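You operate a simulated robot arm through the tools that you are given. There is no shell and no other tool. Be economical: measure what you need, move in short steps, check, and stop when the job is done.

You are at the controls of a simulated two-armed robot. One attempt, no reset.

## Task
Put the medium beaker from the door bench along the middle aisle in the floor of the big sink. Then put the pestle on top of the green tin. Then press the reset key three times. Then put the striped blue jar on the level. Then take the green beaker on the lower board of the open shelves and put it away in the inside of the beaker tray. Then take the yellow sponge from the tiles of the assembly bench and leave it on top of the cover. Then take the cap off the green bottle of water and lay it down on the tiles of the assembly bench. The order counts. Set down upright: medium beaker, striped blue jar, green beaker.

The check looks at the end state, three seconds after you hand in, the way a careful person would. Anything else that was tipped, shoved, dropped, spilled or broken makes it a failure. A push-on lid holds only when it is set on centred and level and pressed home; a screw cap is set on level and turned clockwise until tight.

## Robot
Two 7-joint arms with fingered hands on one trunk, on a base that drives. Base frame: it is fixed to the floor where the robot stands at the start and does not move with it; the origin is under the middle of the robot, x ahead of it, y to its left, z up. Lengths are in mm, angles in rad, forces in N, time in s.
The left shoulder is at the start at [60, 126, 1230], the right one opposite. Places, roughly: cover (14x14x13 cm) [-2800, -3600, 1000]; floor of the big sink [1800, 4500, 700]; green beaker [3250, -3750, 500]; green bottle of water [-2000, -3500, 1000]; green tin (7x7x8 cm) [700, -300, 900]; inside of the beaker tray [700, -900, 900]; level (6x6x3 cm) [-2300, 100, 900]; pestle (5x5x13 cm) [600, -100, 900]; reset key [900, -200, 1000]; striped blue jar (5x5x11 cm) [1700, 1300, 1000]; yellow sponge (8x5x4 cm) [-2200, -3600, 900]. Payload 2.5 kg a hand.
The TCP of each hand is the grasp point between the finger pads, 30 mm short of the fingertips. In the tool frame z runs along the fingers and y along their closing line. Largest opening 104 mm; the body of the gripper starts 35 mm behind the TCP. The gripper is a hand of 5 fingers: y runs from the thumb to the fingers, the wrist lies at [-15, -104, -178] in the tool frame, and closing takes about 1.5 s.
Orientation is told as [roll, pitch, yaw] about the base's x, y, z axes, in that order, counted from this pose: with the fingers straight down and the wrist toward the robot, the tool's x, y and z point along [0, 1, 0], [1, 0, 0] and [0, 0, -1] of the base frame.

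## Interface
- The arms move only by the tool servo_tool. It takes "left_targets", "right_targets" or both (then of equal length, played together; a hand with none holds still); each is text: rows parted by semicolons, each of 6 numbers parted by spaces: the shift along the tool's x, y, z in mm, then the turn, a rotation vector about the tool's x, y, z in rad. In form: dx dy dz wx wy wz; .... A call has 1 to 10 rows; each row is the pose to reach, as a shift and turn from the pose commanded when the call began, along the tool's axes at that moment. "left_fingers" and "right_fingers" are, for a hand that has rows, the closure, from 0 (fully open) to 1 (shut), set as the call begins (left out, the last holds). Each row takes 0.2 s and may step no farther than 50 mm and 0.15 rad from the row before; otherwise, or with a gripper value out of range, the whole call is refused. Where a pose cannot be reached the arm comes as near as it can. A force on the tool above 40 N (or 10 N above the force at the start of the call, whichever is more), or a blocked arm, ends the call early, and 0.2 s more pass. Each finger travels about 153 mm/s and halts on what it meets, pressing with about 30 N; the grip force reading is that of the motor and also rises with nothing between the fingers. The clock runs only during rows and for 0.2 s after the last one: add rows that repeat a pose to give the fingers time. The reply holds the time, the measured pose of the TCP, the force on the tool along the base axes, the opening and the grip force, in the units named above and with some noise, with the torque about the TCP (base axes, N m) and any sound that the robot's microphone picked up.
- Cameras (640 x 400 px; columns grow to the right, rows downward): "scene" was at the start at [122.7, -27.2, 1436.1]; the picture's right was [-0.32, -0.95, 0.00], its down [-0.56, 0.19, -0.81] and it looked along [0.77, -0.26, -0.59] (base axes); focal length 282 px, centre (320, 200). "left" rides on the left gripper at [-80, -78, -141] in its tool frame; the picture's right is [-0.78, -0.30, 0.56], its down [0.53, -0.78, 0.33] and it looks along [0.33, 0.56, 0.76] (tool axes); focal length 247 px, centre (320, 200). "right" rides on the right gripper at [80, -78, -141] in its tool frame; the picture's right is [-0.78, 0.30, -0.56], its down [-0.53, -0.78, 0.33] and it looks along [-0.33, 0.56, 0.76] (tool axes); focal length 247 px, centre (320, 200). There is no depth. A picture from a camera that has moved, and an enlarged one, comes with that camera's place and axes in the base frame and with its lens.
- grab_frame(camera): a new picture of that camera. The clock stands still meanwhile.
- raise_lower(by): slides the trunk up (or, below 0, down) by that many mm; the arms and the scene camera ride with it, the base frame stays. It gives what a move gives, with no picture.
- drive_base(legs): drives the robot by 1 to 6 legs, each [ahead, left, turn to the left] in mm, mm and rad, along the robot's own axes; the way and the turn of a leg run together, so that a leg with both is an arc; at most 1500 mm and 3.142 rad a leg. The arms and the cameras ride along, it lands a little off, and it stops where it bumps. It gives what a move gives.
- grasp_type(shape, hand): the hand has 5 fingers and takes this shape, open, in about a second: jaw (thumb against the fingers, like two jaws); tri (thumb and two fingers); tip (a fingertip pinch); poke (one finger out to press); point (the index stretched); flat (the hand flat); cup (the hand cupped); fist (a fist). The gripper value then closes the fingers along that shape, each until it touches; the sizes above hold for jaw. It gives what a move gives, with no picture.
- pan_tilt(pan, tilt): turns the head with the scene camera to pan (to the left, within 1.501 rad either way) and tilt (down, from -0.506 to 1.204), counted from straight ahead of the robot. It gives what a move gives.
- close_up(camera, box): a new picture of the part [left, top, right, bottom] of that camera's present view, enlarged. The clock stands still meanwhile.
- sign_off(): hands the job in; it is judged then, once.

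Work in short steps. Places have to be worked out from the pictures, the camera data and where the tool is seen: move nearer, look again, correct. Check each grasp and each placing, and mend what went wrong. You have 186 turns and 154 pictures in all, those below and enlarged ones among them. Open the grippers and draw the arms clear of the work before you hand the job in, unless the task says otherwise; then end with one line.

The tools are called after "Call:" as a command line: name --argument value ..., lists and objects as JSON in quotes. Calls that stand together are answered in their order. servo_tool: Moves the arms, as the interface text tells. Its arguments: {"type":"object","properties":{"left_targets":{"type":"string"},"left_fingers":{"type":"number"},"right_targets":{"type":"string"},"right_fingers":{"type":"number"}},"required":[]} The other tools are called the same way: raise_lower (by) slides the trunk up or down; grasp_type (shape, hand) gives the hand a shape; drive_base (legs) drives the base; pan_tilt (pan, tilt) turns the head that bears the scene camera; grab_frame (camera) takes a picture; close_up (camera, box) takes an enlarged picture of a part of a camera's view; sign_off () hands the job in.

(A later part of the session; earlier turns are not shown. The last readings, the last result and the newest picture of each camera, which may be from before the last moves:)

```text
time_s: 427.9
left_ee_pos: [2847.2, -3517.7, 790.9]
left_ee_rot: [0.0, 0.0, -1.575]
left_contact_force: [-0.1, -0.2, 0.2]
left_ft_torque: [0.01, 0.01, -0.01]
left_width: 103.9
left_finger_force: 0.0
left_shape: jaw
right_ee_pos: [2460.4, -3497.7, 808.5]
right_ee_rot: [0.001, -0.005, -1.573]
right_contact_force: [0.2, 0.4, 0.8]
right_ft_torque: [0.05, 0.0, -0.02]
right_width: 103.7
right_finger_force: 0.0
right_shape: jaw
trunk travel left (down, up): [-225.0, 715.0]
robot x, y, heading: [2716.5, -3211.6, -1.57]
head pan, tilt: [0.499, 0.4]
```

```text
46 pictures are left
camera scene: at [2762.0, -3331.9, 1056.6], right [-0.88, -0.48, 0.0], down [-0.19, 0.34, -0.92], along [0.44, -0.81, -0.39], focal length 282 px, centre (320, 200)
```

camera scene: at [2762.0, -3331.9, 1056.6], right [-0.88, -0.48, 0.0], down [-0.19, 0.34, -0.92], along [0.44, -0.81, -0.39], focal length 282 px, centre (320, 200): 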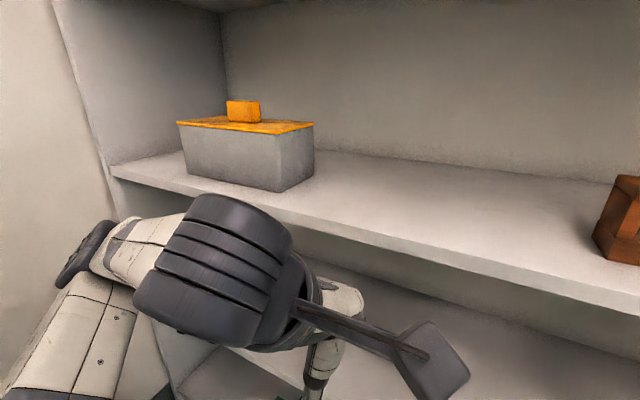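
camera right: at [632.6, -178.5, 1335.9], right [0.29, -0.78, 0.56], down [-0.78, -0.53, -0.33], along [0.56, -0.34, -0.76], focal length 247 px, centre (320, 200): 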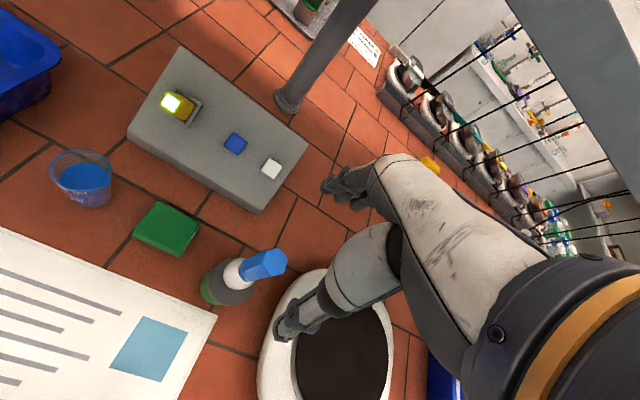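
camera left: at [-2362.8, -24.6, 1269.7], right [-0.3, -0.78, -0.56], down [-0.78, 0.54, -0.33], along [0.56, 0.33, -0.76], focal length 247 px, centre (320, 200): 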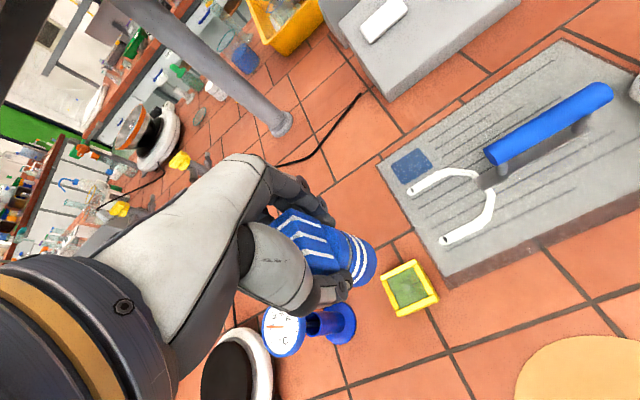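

Upper board at ≈860. I lower the left hand in front of the shelf to go beneath it, turn the robot left, and look with the left camera.

Call:
servo_tool --left_targets "0 0 45 0 0 0; 0 0 90 0 0 0; 0 0 135 0 0 0; 0 0 180 0 0 0; 0 0 210 0 0 0; 0 0 210 0 0 0"

Call:
drive_base --legs '[[0, 0, 0.35]]'

Call:
grab_frame --camera "left"

```text
time_s: 429.3
left_ee_pos: [2837.8, -3551.6, 564.7]
left_ee_rot: [0.0, 0.001, -1.575]
left_contact_force: [-0.7, 0.8, -0.6]
left_ft_torque: [0.03, 0.03, 0.01]
left_width: 103.8
left_finger_force: 0.1
left_shape: jaw
left hand out of reach, approached as far as the arm can: row 1, 2, 3, 4, 5, 6
right_ee_pos: [2458.6, -3497.7, 809.3]
right_ee_rot: [0.0, -0.005, -1.571]
right_contact_force: [0.9, 0.6, 0.6]
right_ft_torque: [0.01, 0.02, -0.01]
right_width: 103.6
right_finger_force: 0.1
right_shape: jaw
trunk travel left (down, up): [-225.0, 715.0]
robot x, y, heading: [2717.1, -3213.3, -1.571]
head pan, tilt: [0.499, 0.4]
```

```text
time_s: 430.8
left_ee_pos: [2947.2, -3491.1, 565.3]
left_ee_rot: [0.0, 0.0, -1.224]
left_contact_force: [0.2, -0.1, -0.9]
left_ft_torque: [0.0, -0.03, -0.03]
left_width: 103.5
left_finger_force: 0.0
left_shape: jaw
right_ee_pos: [2574.6, -3569.4, 809.3]
right_ee_rot: [0.0, -0.004, -1.221]
right_contact_force: [-0.5, -0.4, 0.4]
right_ft_torque: [0.0, -0.02, -0.01]
right_width: 103.9
right_finger_force: 0.0
right_shape: jaw
trunk travel left (down, up): [-225.0, 715.0]
robot x, y, heading: [2721.3, -3210.4, -1.221]
head pan, tilt: [0.499, 0.4]
```

```text
45 pictures are left
camera left: at [2845.7, -3445.0, 705.4], right [-0.83, 0.01, -0.56], down [0.24, 0.91, -0.33], along [0.5, -0.41, -0.76], focal length 247 px, centre (320, 200)
```

left: 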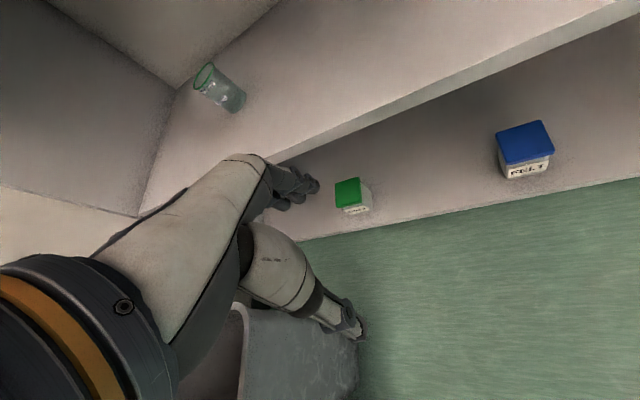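

Beaker ≈(3180,-3822), rim ≈550. To keep the right hand clear of the shelf I turn back square, move slightly in, and yaw only the left hand toward the beaker.

Call:
drive_base --legs '[[0, 0, -0.35], [0, 20, 0], [50, 0, 0]]'

Call:
servo_tool --left_targets "20 0 -10 0 0 -0.12; 45 0 -20 0 0 -0.24; 75 5 -30 0 0 -0.36; 105 10 -35 0 0 -0.48; 130 20 -35 0 0 -0.56; 130 20 -35 0 0 -0.56"

Call:
grab_frame --camera "left"

```text
time_s: 433.2
left_ee_pos: [2857.4, -3601.8, 565.0]
left_ee_rot: [0.0, 0.001, -1.571]
left_contact_force: [-0.4, -0.1, 0.0]
left_ft_torque: [-0.01, 0.0, 0.01]
left_width: 103.8
left_finger_force: 0.0
left_shape: jaw
right_ee_pos: [2480.6, -3548.6, 809.2]
right_ee_rot: [0.0, -0.004, -1.571]
right_contact_force: [0.6, -0.6, 0.0]
right_ft_torque: [-0.01, -0.01, -0.03]
right_width: 104.0
right_finger_force: 0.0
right_shape: jaw
trunk travel left (down, up): [-225.0, 715.0]
robot x, y, heading: [2734.9, -3261.9, -1.572]
head pan, tilt: [0.499, 0.4]
```

```text
time_s: 434.6
left_ee_pos: [2988.2, -3623.0, 600.0]
left_ee_rot: [0.0, -0.003, -1.011]
left_contact_force: [0.5, -0.2, 0.5]
left_ft_torque: [-0.03, -0.02, -0.01]
left_width: 103.8
left_finger_force: 0.1
left_shape: jaw
left hand out of reach, approached as far as the arm can: row 1, 2, 3, 4
right_ee_pos: [2479.9, -3548.6, 808.6]
right_ee_rot: [0.0, -0.005, -1.571]
right_contact_force: [-0.1, -0.9, 0.4]
right_ft_torque: [-0.01, -0.01, -0.02]
right_width: 104.0
right_finger_force: 0.0
right_shape: jaw
trunk travel left (down, up): [-225.0, 715.0]
robot x, y, heading: [2739.4, -3264.4, -1.573]
head pan, tilt: [0.499, 0.4]
```

```text
44 pictures are left
camera left: at [2879.5, -3600.0, 740.1], right [-0.82, -0.16, -0.56], down [0.04, 0.94, -0.33], along [0.58, -0.29, -0.76], focal length 247 px, centre (320, 200)
```

left: 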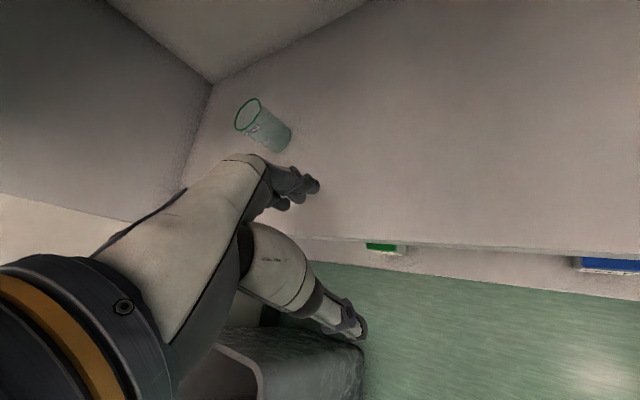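

Refined: beaker ≈(3162,-3800), base ≈503, rim ≈567. To avoid passing over it under the upper board, I enter low at its right, then slide sideways so it comes between thumb and fingers.

Call:
servo_tool --left_targets "0 10 25 0 0 0; -5 40 45 0 0 0; -13 85 50 0 0 0; -21 130 50 0 0 0; -29 172 50 0 0 0; -36 212 50 0 0 0; -41 240 50 0 0 0; -41 240 50 0 0 0"

Call:
grab_frame --camera "left"

```text
time_s: 436.4
left_ee_pos: [3077.4, -3846.9, 551.0]
left_ee_rot: [0.001, 0.0, -1.014]
left_contact_force: [-0.7, -0.5, 0.2]
left_ft_torque: [0.01, -0.01, 0.01]
left_width: 103.7
left_finger_force: 0.0
left_shape: jaw
right_ee_pos: [2479.4, -3547.4, 809.2]
right_ee_rot: [0.001, -0.004, -1.571]
right_contact_force: [0.2, 0.4, 0.2]
right_ft_torque: [-0.01, 0.0, 0.02]
right_width: 103.8
right_finger_force: 0.1
right_shape: jaw
trunk travel left (down, up): [-225.0, 715.0]
robot x, y, heading: [2738.9, -3262.6, -1.572]
head pan, tilt: [0.499, 0.4]
```

```text
43 pictures are left
camera left: at [2969.8, -3823.6, 690.8], right [-0.82, -0.16, -0.56], down [0.04, 0.94, -0.33], along [0.58, -0.3, -0.76], focal length 247 px, centre (320, 200)
```

left: 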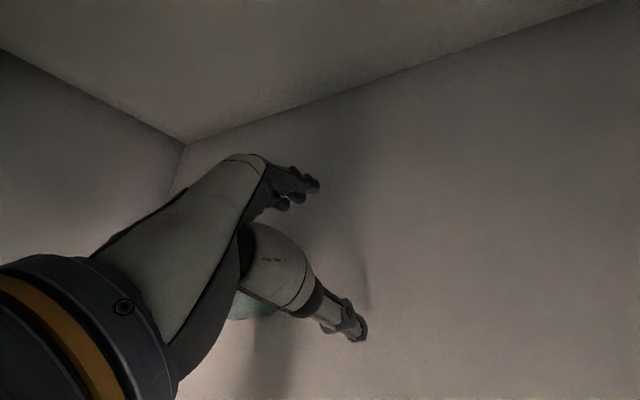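

Beaker lies 98 mm along tool x. Slide sideways over it.

Call:
servo_tool --left_targets "20 2 4 0 0 0; 40 4 4 0 0 0; 60 4 4 0 0 0; 75 4 4 0 0 0; 88 4 4 0 0 0; 97 4 4 0 0 0; 97 4 4 0 0 0"

Call:
grab_frame --camera "left"

```text
time_s: 438.0
left_ee_pos: [3163.7, -3798.3, 545.6]
left_ee_rot: [0.001, 0.001, -1.016]
left_contact_force: [0.3, 0.0, 0.2]
left_ft_torque: [0.0, 0.02, 0.0]
left_width: 103.5
left_finger_force: 0.0
left_shape: jaw
right_ee_pos: [2480.0, -3547.5, 808.8]
right_ee_rot: [0.001, -0.004, -1.573]
right_contact_force: [0.6, 0.1, -0.3]
right_ft_torque: [-0.02, -0.03, 0.02]
right_width: 104.0
right_finger_force: 0.1
right_shape: jaw
trunk travel left (down, up): [-225.0, 715.0]
robot x, y, heading: [2740.4, -3263.2, -1.571]
head pan, tilt: [0.499, 0.4]
```

```text
42 pictures are left
camera left: at [3055.4, -3776.0, 686.3], right [-0.82, -0.16, -0.56], down [0.04, 0.94, -0.33], along [0.58, -0.29, -0.76], focal length 247 px, centre (320, 200)
```

left: 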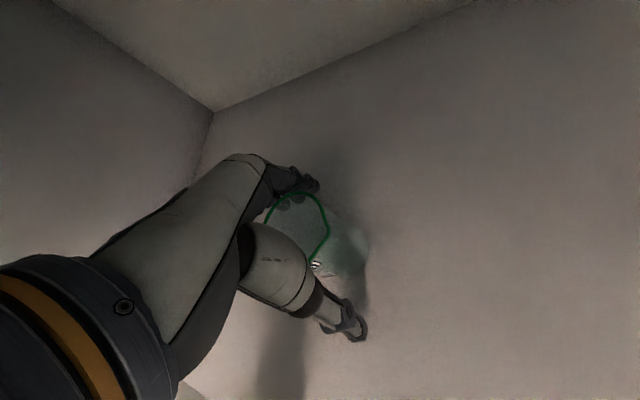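

Beaker now between thumb and fingers. Close and lift slightly.

Call:
servo_tool --left_targets "0 0 0 0 0 0; 0 0 0 0 0 0; 0 0 0 0 0 0; 0 0 0 0 0 0; 0 0 0 0 0 0; 0 0 0 0 0 0; 0 0 0 0 0 0" --left_fingers 1

Call:
servo_tool --left_targets "0 0 -10 0 0 0; 0 0 -25 0 0 0; 0 0 -25 0 0 0"

Call:
grab_frame --camera "left"

```text
time_s: 439.6
left_ee_pos: [3163.8, -3800.0, 544.8]
left_ee_rot: [-0.001, 0.0, -1.011]
left_contact_force: [-0.2, -1.0, -0.2]
left_ft_torque: [0.0, 0.01, -0.01]
left_width: 42.6
left_finger_force: 29.7
left_shape: jaw
right_ee_pos: [2480.1, -3547.7, 809.0]
right_ee_rot: [-0.002, -0.005, -1.572]
right_contact_force: [0.5, 0.2, -0.3]
right_ft_torque: [-0.01, -0.02, 0.01]
right_width: 104.1
right_finger_force: 0.0
right_shape: jaw
trunk travel left (down, up): [-225.0, 715.0]
robot x, y, heading: [2736.0, -3262.3, -1.574]
head pan, tilt: [0.499, 0.4]
```

```text
time_s: 440.4
left_ee_pos: [3163.9, -3798.8, 570.9]
left_ee_rot: [-0.001, 0.0, -1.014]
left_contact_force: [0.6, 0.7, -1.0]
left_ft_torque: [0.0, -0.02, 0.05]
left_width: 42.4
left_finger_force: 30.3
left_shape: jaw
right_ee_pos: [2478.5, -3548.2, 809.3]
right_ee_rot: [0.0, -0.005, -1.571]
right_contact_force: [-0.4, 0.9, -0.4]
right_ft_torque: [0.01, 0.01, 0.0]
right_width: 103.6
right_finger_force: 0.1
right_shape: jaw
trunk travel left (down, up): [-225.0, 715.0]
robot x, y, heading: [2735.3, -3258.7, -1.571]
head pan, tilt: [0.499, 0.4]
```

```text
41 pictures are left
camera left: at [3055.0, -3776.2, 711.4], right [-0.82, -0.16, -0.56], down [0.04, 0.94, -0.33], along [0.58, -0.29, -0.76], focal length 247 px, centre (320, 200)
```

left: 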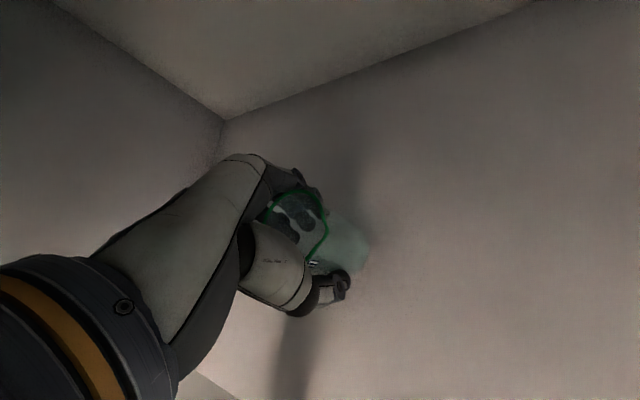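

Held. Withdraw along the same line, then yaw the hand back.

Call:
servo_tool --left_targets "-9 -41 0 0 0 0; -18 -82 0 0 0 0; -28 -123 0 0 0 0; -37 -164 0 0 0 0; -46 -204 0 0 0 0; -56 -242 -5 0 0 0; -80 -264 -5 0 0 0.14; -105 -286 -5 0 0 0.28; -130 -308 -5 0 0 0.42; -155 -330 -5 0 0 0.55"

Call:
drive_base --legs '[[-85, 0, 0]]'

Call:
raise_lower --by 400

Call:
drive_base --legs '[[-600, 0, 0]]'

```text
time_s: 442.6
left_ee_pos: [2856.3, -3606.5, 576.0]
left_ee_rot: [0.0, 0.0, -1.563]
left_contact_force: [0.3, -0.5, -0.2]
left_ft_torque: [0.0, -0.02, -0.01]
left_width: 42.4
left_finger_force: 30.3
left_shape: jaw
left hand out of reach, approached as far as the arm can: row 9, 10
right_ee_pos: [2479.9, -3547.4, 809.2]
right_ee_rot: [0.0, -0.005, -1.573]
right_contact_force: [0.3, 0.9, -0.7]
right_ft_torque: [0.03, 0.01, 0.04]
right_width: 103.9
right_finger_force: 0.2
right_shape: jaw
trunk travel left (down, up): [-225.0, 715.0]
robot x, y, heading: [2738.4, -3259.5, -1.572]
head pan, tilt: [0.499, 0.4]
```

```text
time_s: 443.7
left_ee_pos: [2857.7, -3522.0, 574.4]
left_ee_rot: [0.0, 0.003, -1.562]
left_contact_force: [0.5, 0.0, -0.2]
left_ft_torque: [-0.02, 0.01, -0.01]
left_width: 42.5
left_finger_force: 30.5
left_shape: jaw
right_ee_pos: [2480.4, -3461.6, 808.0]
right_ee_rot: [0.001, -0.005, -1.573]
right_contact_force: [0.5, -1.1, 1.0]
right_ft_torque: [-0.01, -0.01, -0.03]
right_width: 104.0
right_finger_force: 0.1
right_shape: jaw
trunk travel left (down, up): [-225.0, 715.0]
robot x, y, heading: [2739.7, -3176.6, -1.577]
head pan, tilt: [0.499, 0.4]
```

```text
time_s: 447.5
left_ee_pos: [2858.4, -3521.5, 974.6]
left_ee_rot: [0.0, 0.001, -1.562]
left_contact_force: [-0.3, -0.4, -1.3]
left_ft_torque: [0.0, -0.03, 0.0]
left_width: 42.6
left_finger_force: 29.9
left_shape: jaw
right_ee_pos: [2479.7, -3463.9, 1208.5]
right_ee_rot: [-0.001, -0.007, -1.572]
right_contact_force: [1.1, -0.3, -0.2]
right_ft_torque: [-0.04, -0.01, -0.02]
right_width: 104.0
right_finger_force: 0.1
right_shape: jaw
trunk travel left (down, up): [-625.0, 315.0]
robot x, y, heading: [2740.7, -3176.3, -1.574]
head pan, tilt: [0.499, 0.4]
```

```text
time_s: 450.9
left_ee_pos: [2856.8, -2924.9, 974.9]
left_ee_rot: [0.001, 0.0, -1.57]
left_contact_force: [0.0, 0.8, -0.1]
left_ft_torque: [0.01, 0.0, 0.02]
left_width: 42.7
left_finger_force: 29.7
left_shape: jaw
right_ee_pos: [2481.2, -2863.8, 1208.9]
right_ee_rot: [0.0, -0.006, -1.578]
right_contact_force: [-0.2, -0.2, 0.5]
right_ft_torque: [0.02, -0.01, -0.01]
right_width: 103.8
right_finger_force: 0.0
right_shape: jaw
trunk travel left (down, up): [-625.0, 315.0]
robot x, y, heading: [2742.1, -2576.1, -1.58]
head pan, tilt: [0.499, 0.4]
```

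I raise the left hand, strafe back to the middle aisle, and face the tray.

Call:
servo_tool --left_targets "0 0 -45 0 0 0; 0 0 -90 0 0 0; 0 0 -135 0 0 0; 0 0 -180 0 0 0; 0 0 -220 0 0 0; 0 0 -220 0 0 0"

Call:
drive_base --legs '[[0, -1500, 0], [0, -1450, 0], [0, 0, 1.58], [0, 1500, 0], [0, 100, 0]]'

Call:
pan_tilt --pan 0.0 --tilt 0.7

Call:
grab_frame --camera "scene"

```text
time_s: 452.3
left_ee_pos: [2858.1, -2925.2, 1196.0]
left_ee_rot: [0.001, 0.003, -1.57]
left_contact_force: [-0.2, -0.6, -0.6]
left_ft_torque: [0.0, -0.02, 0.03]
left_width: 42.2
left_finger_force: 30.2
left_shape: jaw
left hand out of reach, approached as far as the arm can: row 1, 2, 3
right_ee_pos: [2480.9, -2864.2, 1209.0]
right_ee_rot: [-0.002, -0.004, -1.579]
right_contact_force: [-0.1, -0.4, 0.7]
right_ft_torque: [0.0, 0.03, -0.01]
right_width: 103.5
right_finger_force: 0.0
right_shape: jaw
trunk travel left (down, up): [-625.0, 315.0]
robot x, y, heading: [2741.7, -2577.3, -1.581]
head pan, tilt: [0.499, 0.4]
```

```text
time_s: 478.2
left_ee_pos: [114.2, -836.1, 1194.4]
left_ee_rot: [-0.002, 0.002, 0.022]
left_contact_force: [0.9, -0.6, -0.2]
left_ft_torque: [-0.01, 0.0, -0.01]
left_width: 42.2
left_finger_force: 30.1
left_shape: jaw
right_ee_pos: [61.1, -1213.3, 1210.1]
right_ee_rot: [0.001, -0.005, 0.014]
right_contact_force: [0.1, 0.9, 0.8]
right_ft_torque: [-0.01, 0.01, -0.03]
right_width: 103.9
right_finger_force: 0.0
right_shape: jaw
trunk travel left (down, up): [-625.0, 315.0]
robot x, y, heading: [-226.8, -962.0, 0.016]
head pan, tilt: [0.499, 0.4]
```

```text
time_s: 479.1
left_ee_pos: [113.0, -835.8, 1195.5]
left_ee_rot: [-0.001, 0.002, 0.024]
left_contact_force: [0.0, -0.3, -1.6]
left_ft_torque: [-0.02, -0.04, 0.01]
left_width: 42.3
left_finger_force: 30.2
left_shape: jaw
right_ee_pos: [60.4, -1214.2, 1208.3]
right_ee_rot: [0.001, -0.006, 0.013]
right_contact_force: [-0.1, 0.0, -0.5]
right_ft_torque: [-0.06, 0.0, 0.04]
right_width: 103.8
right_finger_force: 0.0
right_shape: jaw
trunk travel left (down, up): [-625.0, 315.0]
robot x, y, heading: [-228.7, -960.9, 0.014]
head pan, tilt: [0.0, 0.7]
```

```text
40 pictures are left
camera scene: at [-105.5, -957.7, 1429.8], right [0.01, -1.0, 0.0], down [-0.64, -0.01, -0.77], along [0.77, 0.01, -0.64], focal length 282 px, centre (320, 200)
```

scene: 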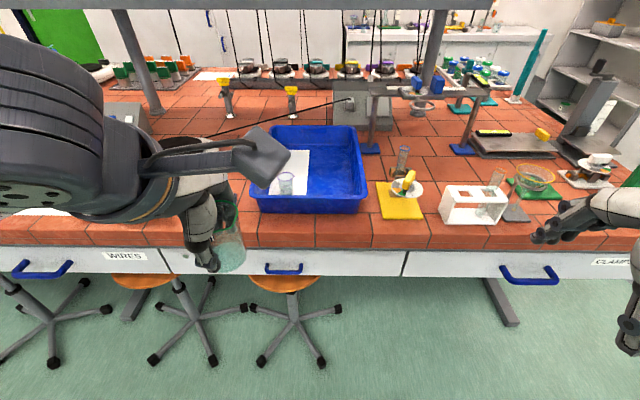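

The tray interior spans ≈x 450–850, y -1070…-780, small beaker at ≈(605,-844). I'll set the green beaker at ≈(600,-985).

Call:
drive_base --legs '[[0, -150, -0.014], [280, 0, 0]]'

Call:
servo_tool --left_targets "0 40 0 0 0 0; 0 80 0 0 0 0; 0 120 0 0 0 0; 0 160 0 0 0 0; 0 200 0 0 0 0; 0 205 35 0 0 0; 0 205 80 0 0 0; 0 205 120 0 0 0; 0 205 120 0 0 0"

Call:
grab_frame --camera "scene"

Call:
grab_frame --camera "left"

```text
time_s: 482.0
left_ee_pos: [394.5, -990.9, 1195.1]
left_ee_rot: [0.0, 0.003, 0.011]
left_contact_force: [0.9, 0.5, -0.9]
left_ft_torque: [-0.03, 0.02, -0.02]
left_width: 42.6
left_finger_force: 29.9
left_shape: jaw
right_ee_pos: [336.4, -1368.1, 1208.7]
right_ee_rot: [0.001, -0.006, 0.001]
right_contact_force: [0.4, -0.5, 0.3]
right_ft_torque: [-0.03, 0.01, -0.02]
right_width: 103.7
right_finger_force: 0.1
right_shape: jaw
trunk travel left (down, up): [-625.0, 315.0]
robot x, y, heading: [51.0, -1104.1, -0.003]
head pan, tilt: [0.0, 0.7]
```

```text
time_s: 484.0
left_ee_pos: [599.9, -989.1, 1074.8]
left_ee_rot: [0.001, 0.001, 0.008]
left_contact_force: [0.2, 0.0, -0.4]
left_ft_torque: [0.03, -0.01, 0.03]
left_width: 42.1
left_finger_force: 29.8
left_shape: jaw
right_ee_pos: [335.9, -1367.7, 1207.3]
right_ee_rot: [-0.002, -0.004, -0.001]
right_contact_force: [0.3, -0.1, 0.5]
right_ft_torque: [0.01, 0.01, 0.01]
right_width: 103.9
right_finger_force: 0.2
right_shape: jaw
trunk travel left (down, up): [-625.0, 315.0]
robot x, y, heading: [49.6, -1109.3, -0.002]
head pan, tilt: [0.0, 0.7]
```

```text
39 pictures are left
camera scene: at [173.7, -1109.6, 1429.8], right [0.0, -1.0, 0.0], down [-0.64, 0.0, -0.76], along [0.76, 0.0, -0.64], focal length 282 px, centre (320, 200)
```

scene: 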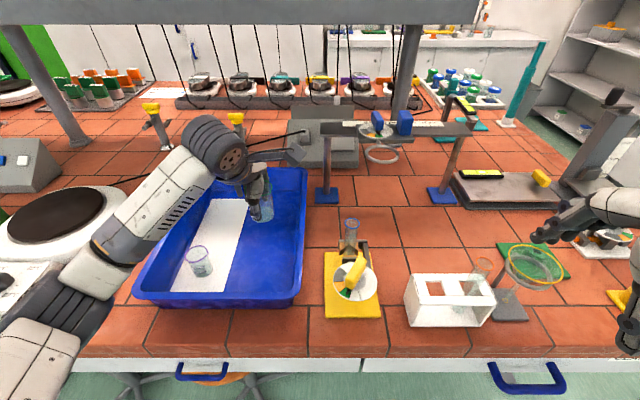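

```text
38 pictures are left
camera left: at [523.0, -1069.9, 1214.9], right [-0.29, -0.78, -0.56], down [-0.78, 0.53, -0.33], along [0.55, 0.34, -0.76], focal length 247 px, centre (320, 200)
```

left: 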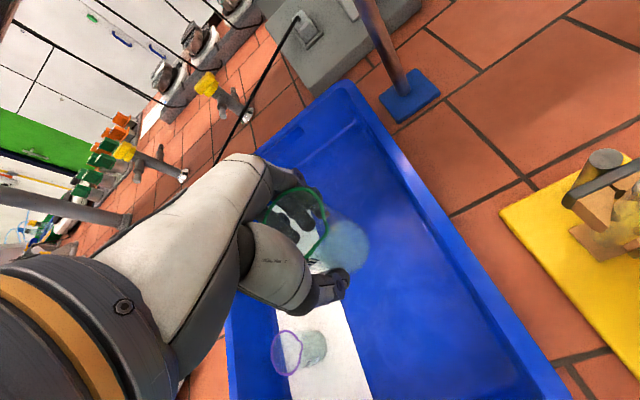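

Well inside the tray. Lower with +12 mm in y away from the wall.

Call:
servo_tool --left_targets "6 0 30 0 0 0; 12 0 60 0 0 0; 12 0 90 0 0 0; 12 0 108 0 0 0; 12 0 108 0 0 0"

Call:
servo_tool --left_targets "0 0 4 0 0 0; 0 0 8 0 0 0; 0 0 11 0 0 0; 0 0 14 0 0 0; 0 0 14 0 0 0"

```text
time_s: 485.2
left_ee_pos: [600.0, -978.1, 966.3]
left_ee_rot: [0.001, 0.002, 0.01]
left_contact_force: [0.2, -0.3, -1.0]
left_ft_torque: [-0.04, 0.01, 0.03]
left_width: 42.3
left_finger_force: 30.1
left_shape: jaw
right_ee_pos: [336.3, -1366.8, 1209.0]
right_ee_rot: [0.0, -0.006, -0.001]
right_contact_force: [-0.8, 0.8, -0.4]
right_ft_torque: [0.03, 0.01, 0.02]
right_width: 103.9
right_finger_force: 0.1
right_shape: jaw
trunk travel left (down, up): [-625.0, 315.0]
robot x, y, heading: [52.1, -1109.1, -0.0]
head pan, tilt: [0.0, 0.7]
```

```text
time_s: 486.4
left_ee_pos: [598.8, -977.5, 952.3]
left_ee_rot: [-0.001, 0.0, 0.011]
left_contact_force: [-0.3, 0.3, -1.3]
left_ft_torque: [-0.01, 0.01, -0.01]
left_width: 42.1
left_finger_force: 30.2
left_shape: jaw
right_ee_pos: [335.7, -1368.0, 1208.2]
right_ee_rot: [0.0, -0.005, 0.001]
right_contact_force: [0.4, 0.6, 0.7]
right_ft_torque: [-0.01, 0.0, 0.0]
right_width: 103.7
right_finger_force: 0.1
right_shape: jaw
trunk travel left (down, up): [-625.0, 315.0]
robot x, y, heading: [46.8, -1109.1, 0.003]
head pan, tilt: [0.0, 0.7]
```

Call:
servo_tool --left_targets "0 0 3 0 0 0; 0 0 6 0 0 0; 0 0 9 0 0 0; 0 0 12 0 0 0; 0 0 12 0 0 0"

```text
time_s: 487.6
left_ee_pos: [598.8, -977.9, 946.6]
left_ee_rot: [-0.003, -0.014, 0.009]
left_contact_force: [-1.5, 1.3, 30.0]
left_ft_torque: [0.09, -0.11, 0.05]
left_width: 44.3
left_finger_force: 29.4
left_shape: jaw
right_ee_pos: [333.1, -1369.2, 1211.2]
right_ee_rot: [0.0, -0.008, 0.002]
right_contact_force: [-0.5, 1.0, -0.6]
right_ft_torque: [0.0, 0.01, -0.02]
right_width: 103.8
right_finger_force: 0.0
right_shape: jaw
trunk travel left (down, up): [-625.0, 315.0]
robot x, y, heading: [52.7, -1110.5, 0.002]
head pan, tilt: [0.0, 0.7]
```

The beaker is on the tray floor. Relieve, open, lift and verify.

Call:
servo_tool --left_targets "0 0 -6 0 0 0; 0 0 -6 0 0 0"

Call:
servo_tool --left_targets "0 0 0 0 0 0; 0 0 0 0 0 0; 0 0 0 0 0 0; 0 0 0 0 0 0; 0 0 0 0 0 0" --left_fingers 0

Call:
servo_tool --left_targets "0 0 -15 0 0 0; 0 0 -40 0 0 0; 0 0 -80 0 0 0; 0 0 -125 0 0 0; 0 0 -170 0 0 0; 0 0 -215 0 0 0; 0 -30 -250 0 0 0; 0 -75 -250 0 0 0; 0 -120 -250 0 0 0; 0 -160 -250 0 0 0"

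Call:
close_up --camera "scene" --box '[120, 150, 340, 310]'

```text
time_s: 488.2
left_ee_pos: [598.2, -977.8, 948.9]
left_ee_rot: [0.0, -0.002, 0.009]
left_contact_force: [3.5, 0.1, 16.6]
left_ft_torque: [0.0, -0.37, 0.03]
left_width: 44.2
left_finger_force: 29.9
left_shape: jaw
right_ee_pos: [334.6, -1368.3, 1209.2]
right_ee_rot: [0.0, -0.007, 0.001]
right_contact_force: [0.2, 0.6, -0.4]
right_ft_torque: [0.01, 0.02, 0.0]
right_width: 103.7
right_finger_force: 0.1
right_shape: jaw
trunk travel left (down, up): [-625.0, 315.0]
robot x, y, heading: [49.7, -1112.5, 0.001]
head pan, tilt: [0.0, 0.7]
```

```text
time_s: 489.4
left_ee_pos: [599.1, -977.9, 946.4]
left_ee_rot: [0.0, 0.002, 0.01]
left_contact_force: [-0.3, 0.0, 0.1]
left_ft_torque: [0.03, -0.01, 0.03]
left_width: 103.8
left_finger_force: 0.0
left_shape: jaw
right_ee_pos: [336.2, -1368.4, 1208.6]
right_ee_rot: [0.0, -0.004, -0.001]
right_contact_force: [0.8, -0.1, -0.4]
right_ft_torque: [0.02, -0.01, 0.01]
right_width: 103.5
right_finger_force: 0.0
right_shape: jaw
trunk travel left (down, up): [-625.0, 315.0]
robot x, y, heading: [49.6, -1110.1, -0.005]
head pan, tilt: [0.0, 0.7]
```

```text
time_s: 491.6
left_ee_pos: [437.3, -979.0, 1195.5]
left_ee_rot: [0.001, 0.001, 0.009]
left_contact_force: [0.9, -0.8, -0.3]
left_ft_torque: [-0.03, -0.01, -0.01]
left_width: 103.7
left_finger_force: 0.0
left_shape: jaw
right_ee_pos: [335.2, -1368.8, 1208.3]
right_ee_rot: [-0.001, -0.007, 0.0]
right_contact_force: [-1.1, 0.6, 0.4]
right_ft_torque: [-0.03, 0.01, 0.0]
right_width: 103.6
right_finger_force: 0.1
right_shape: jaw
trunk travel left (down, up): [-625.0, 315.0]
robot x, y, heading: [51.4, -1108.4, 0.001]
head pan, tilt: [0.0, 0.7]
```

```text
2.50 times, centred on (230, 230) of scene
camera zoom: at [173.2, -1109.6, 1429.8], right [0.0, -1.0, 0.0], down [-0.64, 0.0, -0.77], along [0.77, 0.0, -0.64], focal length 704 px, centre (545, 125)
```

zoom: 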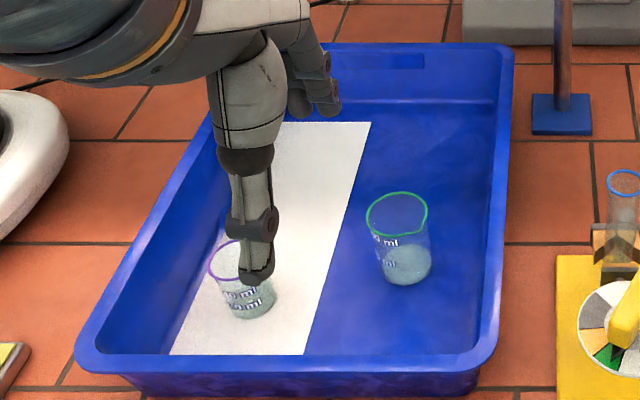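

Green beaker stands upright in the tray. Next the assembly bench: drive there facing -y.

Call:
drive_base --legs '[[-300, 0, 0], [0, 0, -1.571], [1450, 0, 0], [0, -1500, 0], [0, -450, 0]]'

Call:
pan_tilt --pan -0.1 --tilt 0.45

Call:
grab_frame --camera "scene"

```text
time_s: 513.5
left_ee_pos: [-2040.5, -2959.6, 1196.8]
left_ee_rot: [0.001, 0.002, -1.548]
left_contact_force: [0.0, -0.8, 0.1]
left_ft_torque: [-0.04, -0.03, 0.01]
left_width: 103.8
left_finger_force: 0.1
left_shape: jaw
right_ee_pos: [-2430.9, -2862.3, 1208.5]
right_ee_rot: [-0.001, -0.005, -1.56]
right_contact_force: [0.2, -0.3, -1.2]
right_ft_torque: [-0.03, -0.02, 0.03]
right_width: 103.8
right_finger_force: 0.0
right_shape: jaw
trunk travel left (down, up): [-625.0, 315.0]
robot x, y, heading: [-2173.8, -2571.2, -1.556]
head pan, tilt: [0.0, 0.7]
```

```text
time_s: 514.3
left_ee_pos: [-2040.2, -2959.0, 1197.1]
left_ee_rot: [0.0, 0.0, -1.548]
left_contact_force: [-0.8, -0.3, -0.6]
left_ft_torque: [-0.02, -0.01, 0.01]
left_width: 103.9
left_finger_force: 0.2
left_shape: jaw
right_ee_pos: [-2431.0, -2862.5, 1209.6]
right_ee_rot: [0.001, -0.005, -1.558]
right_contact_force: [0.0, 0.6, 1.1]
right_ft_torque: [0.0, -0.02, 0.0]
right_width: 103.6
right_finger_force: 0.0
right_shape: jaw
trunk travel left (down, up): [-625.0, 315.0]
robot x, y, heading: [-2174.0, -2573.0, -1.556]
head pan, tilt: [-0.099, 0.45]
```

```text
36 pictures are left
camera scene: at [-2183.8, -2702.2, 1451.9], right [-1.0, 0.09, 0.0], down [0.04, 0.43, -0.9], along [-0.08, -0.9, -0.44], focal length 282 px, centre (320, 200)
```

scene: 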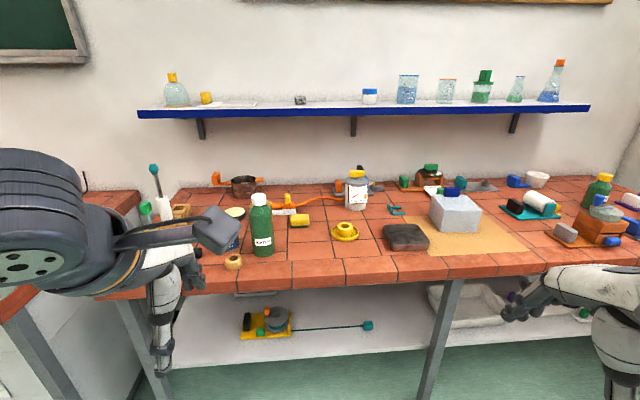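

Zoom on the bench items.

Call:
close_up --camera "scene" --box '[200, 160, 400, 285]'

Call:
close_up --camera "scene" --box '[380, 150, 640, 290]'

```text
3.20 times, centred on (300, 222) of scene
camera zoom: at [-2183.8, -2702.2, 1451.9], right [-1.0, 0.09, 0.0], down [0.04, 0.43, -0.9], along [-0.08, -0.9, -0.44], focal length 901 px, centre (384, 128)
```

zoom: 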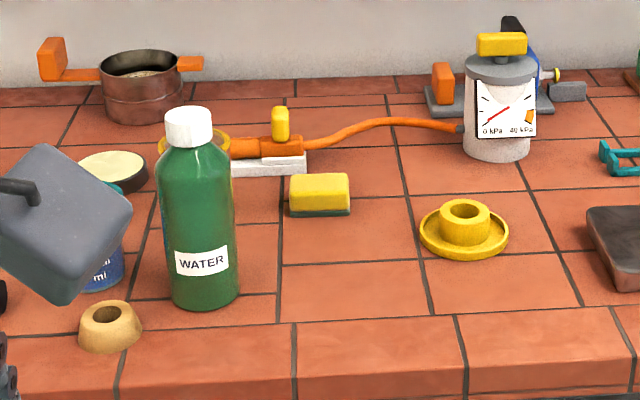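

```text
2.46 times, centred on (510, 220) of scene
camera zoom: at [-2183.8, -2702.2, 1451.9], right [-1.0, 0.09, 0.0], down [0.04, 0.43, -0.9], along [-0.08, -0.9, -0.44], focal length 693 px, centre (-148, 151)
```

zoom: 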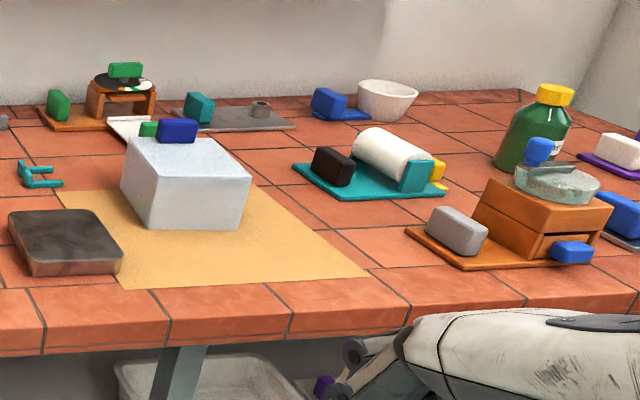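

Sponge ≈(-2186,-3644), WATER bottle ≈(-2063,-3489) cap top ≈1095, cover ≈(-2773,-3600). I drive up to the sponge and hover the right hand over it.

Call:
drive_base --legs '[[0, 128, -0.015], [475, 0, 0]]'

Call:
servo_tool --right_targets "15 40 0 0 0 0; 30 80 0 0 0 0; 45 120 0 0 0 0; 60 160 0 0 0 0; 75 200 0 0 0 0; 90 240 0 0 0 0; 105 280 0 0 0 0; 112 302 20 0 0 0; 112 302 60 0 0 0; 112 302 60 0 0 0" --right_fingers 0

Call:
grab_frame --camera "right"

Call:
pan_tilt --pan 0.0 --tilt 0.7

Call:
grab_frame --camera "scene"

```text
time_s: 518.0
left_ee_pos: [-1920.2, -3437.5, 1197.8]
left_ee_rot: [0.001, 0.0, -1.567]
left_contact_force: [0.0, -1.0, 0.5]
left_ft_torque: [0.03, 0.04, 0.03]
left_width: 103.9
left_finger_force: 0.0
left_shape: jaw
right_ee_pos: [-2308.2, -3333.6, 1209.9]
right_ee_rot: [-0.001, -0.007, -1.575]
right_contact_force: [-1.1, 0.4, 0.0]
right_ft_torque: [0.0, 0.02, 0.0]
right_width: 103.7
right_finger_force: 0.1
right_shape: jaw
trunk travel left (down, up): [-625.0, 315.0]
robot x, y, heading: [-2049.4, -3046.8, -1.578]
head pan, tilt: [-0.099, 0.45]
```

```text
time_s: 520.2
left_ee_pos: [-1917.7, -3438.1, 1196.6]
left_ee_rot: [0.002, 0.002, -1.564]
left_contact_force: [0.1, 0.1, -0.4]
left_ft_torque: [-0.05, 0.01, -0.02]
left_width: 103.8
left_finger_force: 0.1
left_shape: jaw
right_ee_pos: [-2197.8, -3635.4, 1152.5]
right_ee_rot: [0.0, -0.007, -1.573]
right_contact_force: [0.0, 0.2, 0.1]
right_ft_torque: [-0.01, -0.02, -0.03]
right_width: 103.7
right_finger_force: 0.0
right_shape: jaw
trunk travel left (down, up): [-625.0, 315.0]
robot x, y, heading: [-2049.4, -3048.0, -1.577]
head pan, tilt: [-0.099, 0.45]
```

```text
33 pictures are left
camera right: at [-2117.0, -3557.4, 1291.9], right [-0.78, -0.29, 0.56], down [-0.53, 0.78, -0.34], along [-0.34, -0.56, -0.76], focal length 247 px, centre (320, 200)
```

right: 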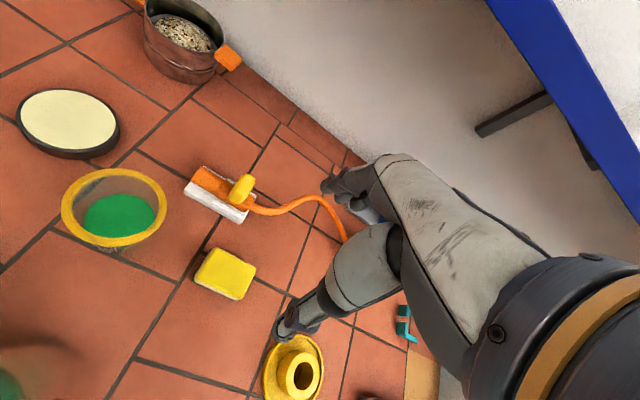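

```text
time_s: 521.0
left_ee_pos: [-1918.7, -3437.2, 1196.3]
left_ee_rot: [0.0, 0.001, -1.566]
left_contact_force: [0.0, 0.0, 0.0]
left_ft_torque: [0.0, 0.0, -0.01]
left_width: 103.7
left_finger_force: 0.1
left_shape: jaw
right_ee_pos: [-2197.9, -3635.5, 1151.7]
right_ee_rot: [-0.002, -0.005, -1.577]
right_contact_force: [-0.1, 0.4, -1.1]
right_ft_torque: [0.04, 0.02, 0.01]
right_width: 103.6
right_finger_force: 0.1
right_shape: jaw
trunk travel left (down, up): [-625.0, 315.0]
robot x, y, heading: [-2047.5, -3048.1, -1.579]
head pan, tilt: [0.0, 0.7]
```

```text
32 pictures are left
camera scene: at [-2049.7, -3171.2, 1429.8], right [-1.0, 0.0, 0.0], down [0.0, 0.64, -0.77], along [0.0, -0.77, -0.64], focal length 282 px, centre (320, 200)
```

scene: 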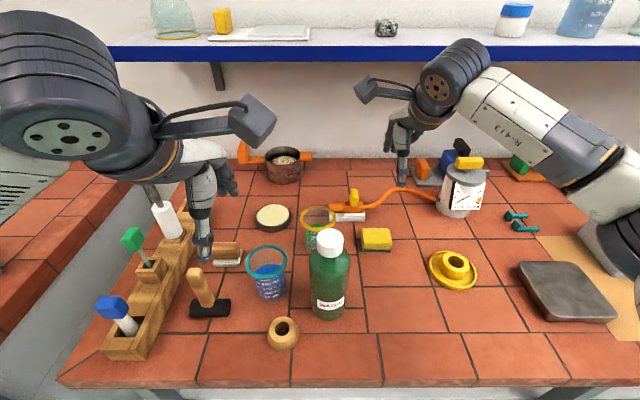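

Sponge at (-2185,-3633). Descend, then close.

Call:
servo_tool --right_targets "8 -1 45 0 0 0; 11 -1 90 0 0 0; 11 -1 135 0 0 0; 11 -1 175 0 0 0; 11 -1 210 0 0 0; 11 -1 231 0 0 0; 11 -1 231 0 0 0"

Call:
servo_tool --right_targets "0 0 0 0 0 0; 0 0 0 0 0 0; 0 0 0 0 0 0; 0 0 0 0 0 0; 0 0 0 0 0 0; 0 0 0 0 0 0; 0 0 0 0 0 0" --right_fingers 0.75

Call:
servo_tool --right_targets "0 0 -20 0 0 0; 0 0 -60 0 0 0; 0 0 -105 0 0 0; 0 0 -150 0 0 0; 0 0 -195 0 0 0; 0 0 -240 0 0 0; 0 0 -280 0 0 0; 0 0 -280 0 0 0"

Call:
grab_frame --camera "right"

```text
time_s: 522.6
left_ee_pos: [-1918.4, -3433.4, 1197.4]
left_ee_rot: [-0.002, -0.003, -1.566]
left_contact_force: [0.6, -0.8, -0.4]
left_ft_torque: [0.01, 0.02, -0.01]
left_width: 103.6
left_finger_force: 0.2
left_shape: jaw
right_ee_pos: [-2185.5, -3637.5, 928.1]
right_ee_rot: [0.003, -0.022, -1.577]
right_contact_force: [-1.8, 1.3, 28.8]
right_ft_torque: [-0.86, 0.28, -0.19]
right_width: 101.7
right_finger_force: 0.1
right_shape: jaw
trunk travel left (down, up): [-625.0, 315.0]
robot x, y, heading: [-2049.5, -3043.4, -1.576]
head pan, tilt: [0.0, 0.7]
```

```text
time_s: 523.1
left_ee_pos: [-1919.3, -3436.9, 1196.5]
left_ee_rot: [-0.001, 0.001, -1.567]
left_contact_force: [0.1, -1.0, -0.8]
left_ft_torque: [0.04, 0.0, 0.01]
left_width: 103.9
left_finger_force: 0.0
left_shape: jaw
right_ee_pos: [-2181.6, -3641.9, 931.2]
right_ee_rot: [0.016, -0.029, -1.574]
right_contact_force: [-1.6, 2.2, 18.1]
right_ft_torque: [0.66, 0.06, 0.1]
right_width: 45.3
right_finger_force: 30.2
right_shape: jaw
trunk travel left (down, up): [-625.0, 315.0]
robot x, y, heading: [-2049.3, -3047.7, -1.573]
head pan, tilt: [0.0, 0.7]
stopped in row 2 (right hand): the force on the tool passed its limit (the readings are from after the stop); the commanded pose is now the measured one
```

```text
time_s: 524.9
left_ee_pos: [-1920.2, -3437.8, 1196.8]
left_ee_rot: [-0.004, 0.001, -1.565]
left_contact_force: [-0.2, 0.5, -0.1]
left_ft_torque: [0.01, -0.02, -0.01]
left_width: 103.8
left_finger_force: 0.1
left_shape: jaw
right_ee_pos: [-2185.9, -3634.4, 1207.5]
right_ee_rot: [0.013, -0.016, -1.576]
right_contact_force: [1.3, 0.0, 0.2]
right_ft_torque: [0.0, 0.01, -0.01]
right_width: 44.8
right_finger_force: 30.2
right_shape: jaw
trunk travel left (down, up): [-625.0, 315.0]
robot x, y, heading: [-2046.4, -3048.5, -1.576]
head pan, tilt: [0.0, 0.7]
```

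```text
31 pictures are left
camera right: at [-2107.0, -3554.9, 1347.9], right [-0.78, -0.28, 0.55], down [-0.53, 0.77, -0.35], along [-0.33, -0.57, -0.76], focal length 247 px, centre (320, 200)
```

right: 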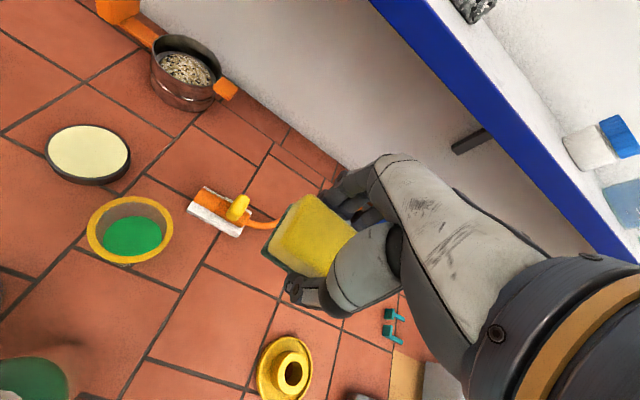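

Sponge gripped. Strafe right toward the cover and look.

Call:
drive_base --legs '[[0, -560, 0.004]]'

Call:
pan_tilt --pan -0.2 --tilt 0.7

Call:
grab_frame --camera "right"

Call:
grab_frame --camera "scene"

```text
time_s: 528.1
left_ee_pos: [-2474.4, -3434.8, 1197.4]
left_ee_rot: [0.001, 0.001, -1.56]
left_contact_force: [-0.5, -0.6, -0.5]
left_ft_torque: [0.02, 0.01, -0.02]
left_width: 103.8
left_finger_force: 0.0
left_shape: jaw
right_ee_pos: [-2741.7, -3634.4, 1206.8]
right_ee_rot: [0.011, -0.019, -1.57]
right_contact_force: [-0.7, 0.8, 0.2]
right_ft_torque: [0.01, -0.02, 0.0]
right_width: 44.7
right_finger_force: 30.3
right_shape: jaw
trunk travel left (down, up): [-625.0, 315.0]
robot x, y, heading: [-2608.5, -3049.0, -1.567]
head pan, tilt: [0.0, 0.7]
```

```text
time_s: 528.8
left_ee_pos: [-2475.6, -3434.4, 1196.1]
left_ee_rot: [0.0, 0.001, -1.559]
left_contact_force: [-0.6, 0.0, -0.9]
left_ft_torque: [0.02, -0.01, -0.04]
left_width: 103.5
left_finger_force: 0.0
left_shape: jaw
right_ee_pos: [-2740.4, -3633.6, 1207.3]
right_ee_rot: [0.013, -0.02, -1.572]
right_contact_force: [0.3, 0.2, -0.8]
right_ft_torque: [0.04, -0.02, 0.05]
right_width: 45.0
right_finger_force: 30.0
right_shape: jaw
trunk travel left (down, up): [-625.0, 315.0]
robot x, y, heading: [-2606.4, -3046.3, -1.573]
head pan, tilt: [-0.201, 0.7]
```

```text
30 pictures are left
camera right: at [-2662.3, -3553.9, 1347.5], right [-0.78, -0.29, 0.55], down [-0.53, 0.77, -0.35], along [-0.33, -0.57, -0.75], focal length 247 px, centre (320, 200)
```

right: 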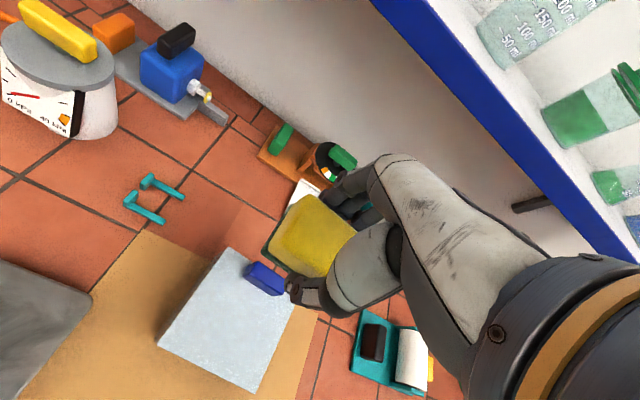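

```text
29 pictures are left
camera scene: at [-2623.9, -3168.4, 1429.7], right [-0.98, 0.2, 0.0], down [0.13, 0.63, -0.76], along [-0.15, -0.75, -0.64], focal length 282 px, centre (320, 200)
```

scene: 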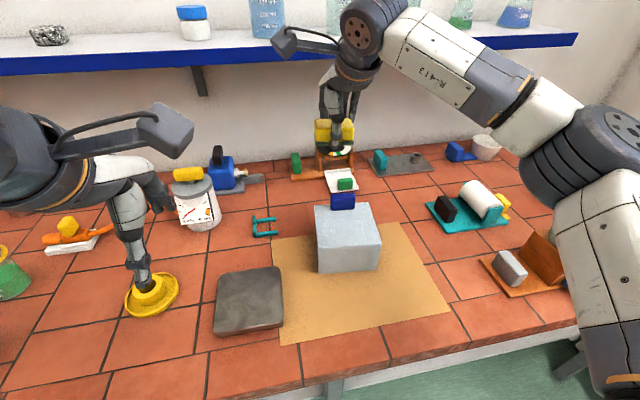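

Cover top centre ≈(-2768,-3586), z≈993, with a blue grip at its rear edge. I'll put the sponge on its front half at (-2768,-3562).

Call:
servo_tool --right_targets "-9 -25 0 0 0 0; -18 -50 0 0 0 0; -27 -72 0 0 0 0; -27 -72 45 0 0 0; -27 -72 90 0 0 0; -27 -72 130 0 0 0; -27 -72 150 0 0 0; -27 -72 150 0 0 0"

Call:
close_up --camera "scene" --box '[270, 130, 430, 290]'

Call:
grab_frame --camera "right"

```text
time_s: 530.6
left_ee_pos: [-2475.7, -3436.0, 1197.5]
left_ee_rot: [0.0, 0.001, -1.561]
left_contact_force: [-0.1, 0.5, 0.1]
left_ft_torque: [-0.01, 0.0, 0.0]
left_width: 103.9
left_finger_force: 0.2
left_shape: jaw
right_ee_pos: [-2766.3, -3564.2, 1055.7]
right_ee_rot: [0.012, -0.019, -1.571]
right_contact_force: [-0.8, 0.0, -0.2]
right_ft_torque: [-0.03, 0.0, 0.03]
right_width: 44.7
right_finger_force: 29.9
right_shape: jaw
trunk travel left (down, up): [-625.0, 315.0]
robot x, y, heading: [-2610.2, -3044.7, -1.572]
head pan, tilt: [-0.201, 0.7]
```

```text
2.50 times, centred on (350, 210) of scene
camera zoom: at [-2623.9, -3168.3, 1429.7], right [-0.98, 0.2, 0.0], down [0.13, 0.63, -0.76], along [-0.15, -0.75, -0.64], focal length 704 px, centre (245, 175)
```

zoom: 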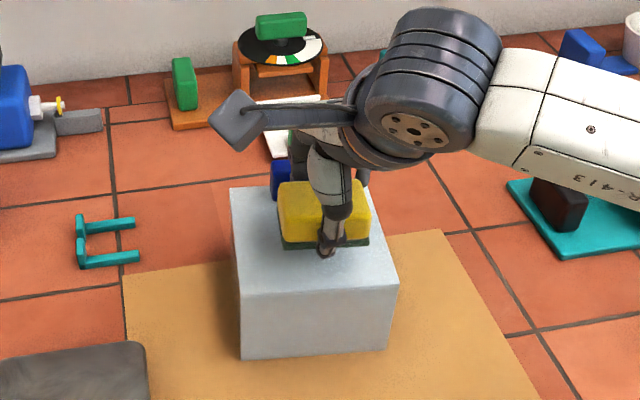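

```text
27 pictures are left
camera right: at [-2687.3, -3484.6, 1195.1], right [-0.78, -0.29, 0.55], down [-0.53, 0.77, -0.35], along [-0.33, -0.57, -0.75], focal length 247 px, centre (320, 200)
```

right: 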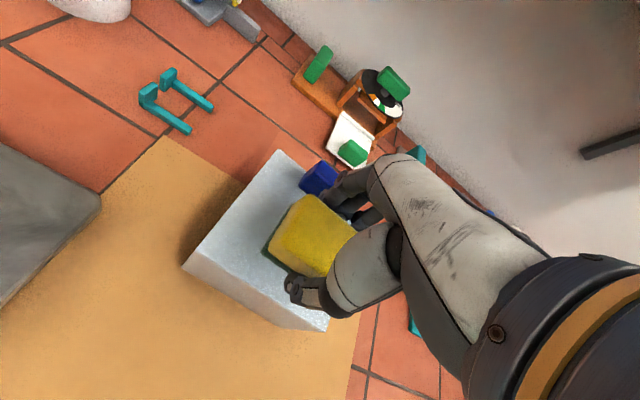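

Position is good: lands on the front half, clear of the blue grip. Lower to contact.

Call:
servo_tool --right_targets "0 0 8 0 0 0; 0 0 14 0 0 0; 0 0 19 0 0 0; 0 0 23 0 0 0; 0 0 23 0 0 0"

Call:
servo_tool --right_targets "0 0 3 0 0 0; 0 0 6 0 0 0; 0 0 8 0 0 0; 0 0 8 0 0 0"

```text
time_s: 531.8
left_ee_pos: [-2475.0, -3435.0, 1197.0]
left_ee_rot: [0.001, 0.002, -1.561]
left_contact_force: [-0.1, 0.3, -0.3]
left_ft_torque: [0.01, 0.01, 0.0]
left_width: 103.7
left_finger_force: 0.0
left_shape: jaw
right_ee_pos: [-2766.4, -3566.1, 1032.5]
right_ee_rot: [0.012, -0.018, -1.571]
right_contact_force: [0.4, -0.3, 0.3]
right_ft_torque: [0.01, -0.01, 0.01]
right_width: 44.6
right_finger_force: 29.9
right_shape: jaw
trunk travel left (down, up): [-625.0, 315.0]
robot x, y, heading: [-2608.5, -3045.5, -1.57]
head pan, tilt: [-0.201, 0.7]
```

```text
time_s: 532.8
left_ee_pos: [-2476.5, -3435.5, 1196.7]
left_ee_rot: [-0.001, 0.0, -1.559]
left_contact_force: [-0.2, -0.4, 0.2]
left_ft_torque: [-0.01, 0.02, 0.01]
left_width: 103.7
left_finger_force: 0.1
left_shape: jaw
right_ee_pos: [-2765.3, -3565.5, 1023.4]
right_ee_rot: [0.013, -0.018, -1.57]
right_contact_force: [-0.4, -0.4, 0.0]
right_ft_torque: [0.0, 0.02, 0.03]
right_width: 44.5
right_finger_force: 30.1
right_shape: jaw
trunk travel left (down, up): [-625.0, 315.0]
robot x, y, heading: [-2609.9, -3043.5, -1.576]
head pan, tilt: [-0.201, 0.7]
```

Call:
servo_tool --right_targets "0 0 3 0 0 0; 0 0 6 0 0 0; 0 0 8 0 0 0; 0 0 8 0 0 0"

Call:
close_up --camera "scene" --box '[290, 160, 410, 280]'

```text
time_s: 533.8
left_ee_pos: [-2474.2, -3432.7, 1198.8]
left_ee_rot: [0.001, -0.001, -1.559]
left_contact_force: [-0.1, -0.5, -0.2]
left_ft_torque: [0.02, 0.02, -0.02]
left_width: 103.6
left_finger_force: 0.1
left_shape: jaw
right_ee_pos: [-2765.1, -3565.5, 1022.5]
right_ee_rot: [0.016, -0.033, -1.573]
right_contact_force: [-2.5, 3.4, 33.1]
right_ft_torque: [1.23, -0.09, 0.1]
right_width: 44.8
right_finger_force: 30.0
right_shape: jaw
trunk travel left (down, up): [-625.0, 315.0]
robot x, y, heading: [-2610.1, -3048.0, -1.572]
head pan, tilt: [-0.201, 0.7]
```

```text
3.33 times, centred on (350, 220) of scene
camera zoom: at [-2623.4, -3164.8, 1430.5], right [-0.98, 0.2, 0.0], down [0.13, 0.63, -0.77], along [-0.15, -0.75, -0.64], focal length 938 px, centre (220, 133)
```

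zoom: 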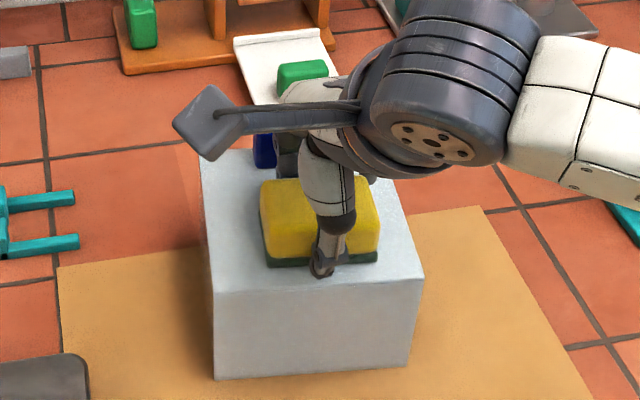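

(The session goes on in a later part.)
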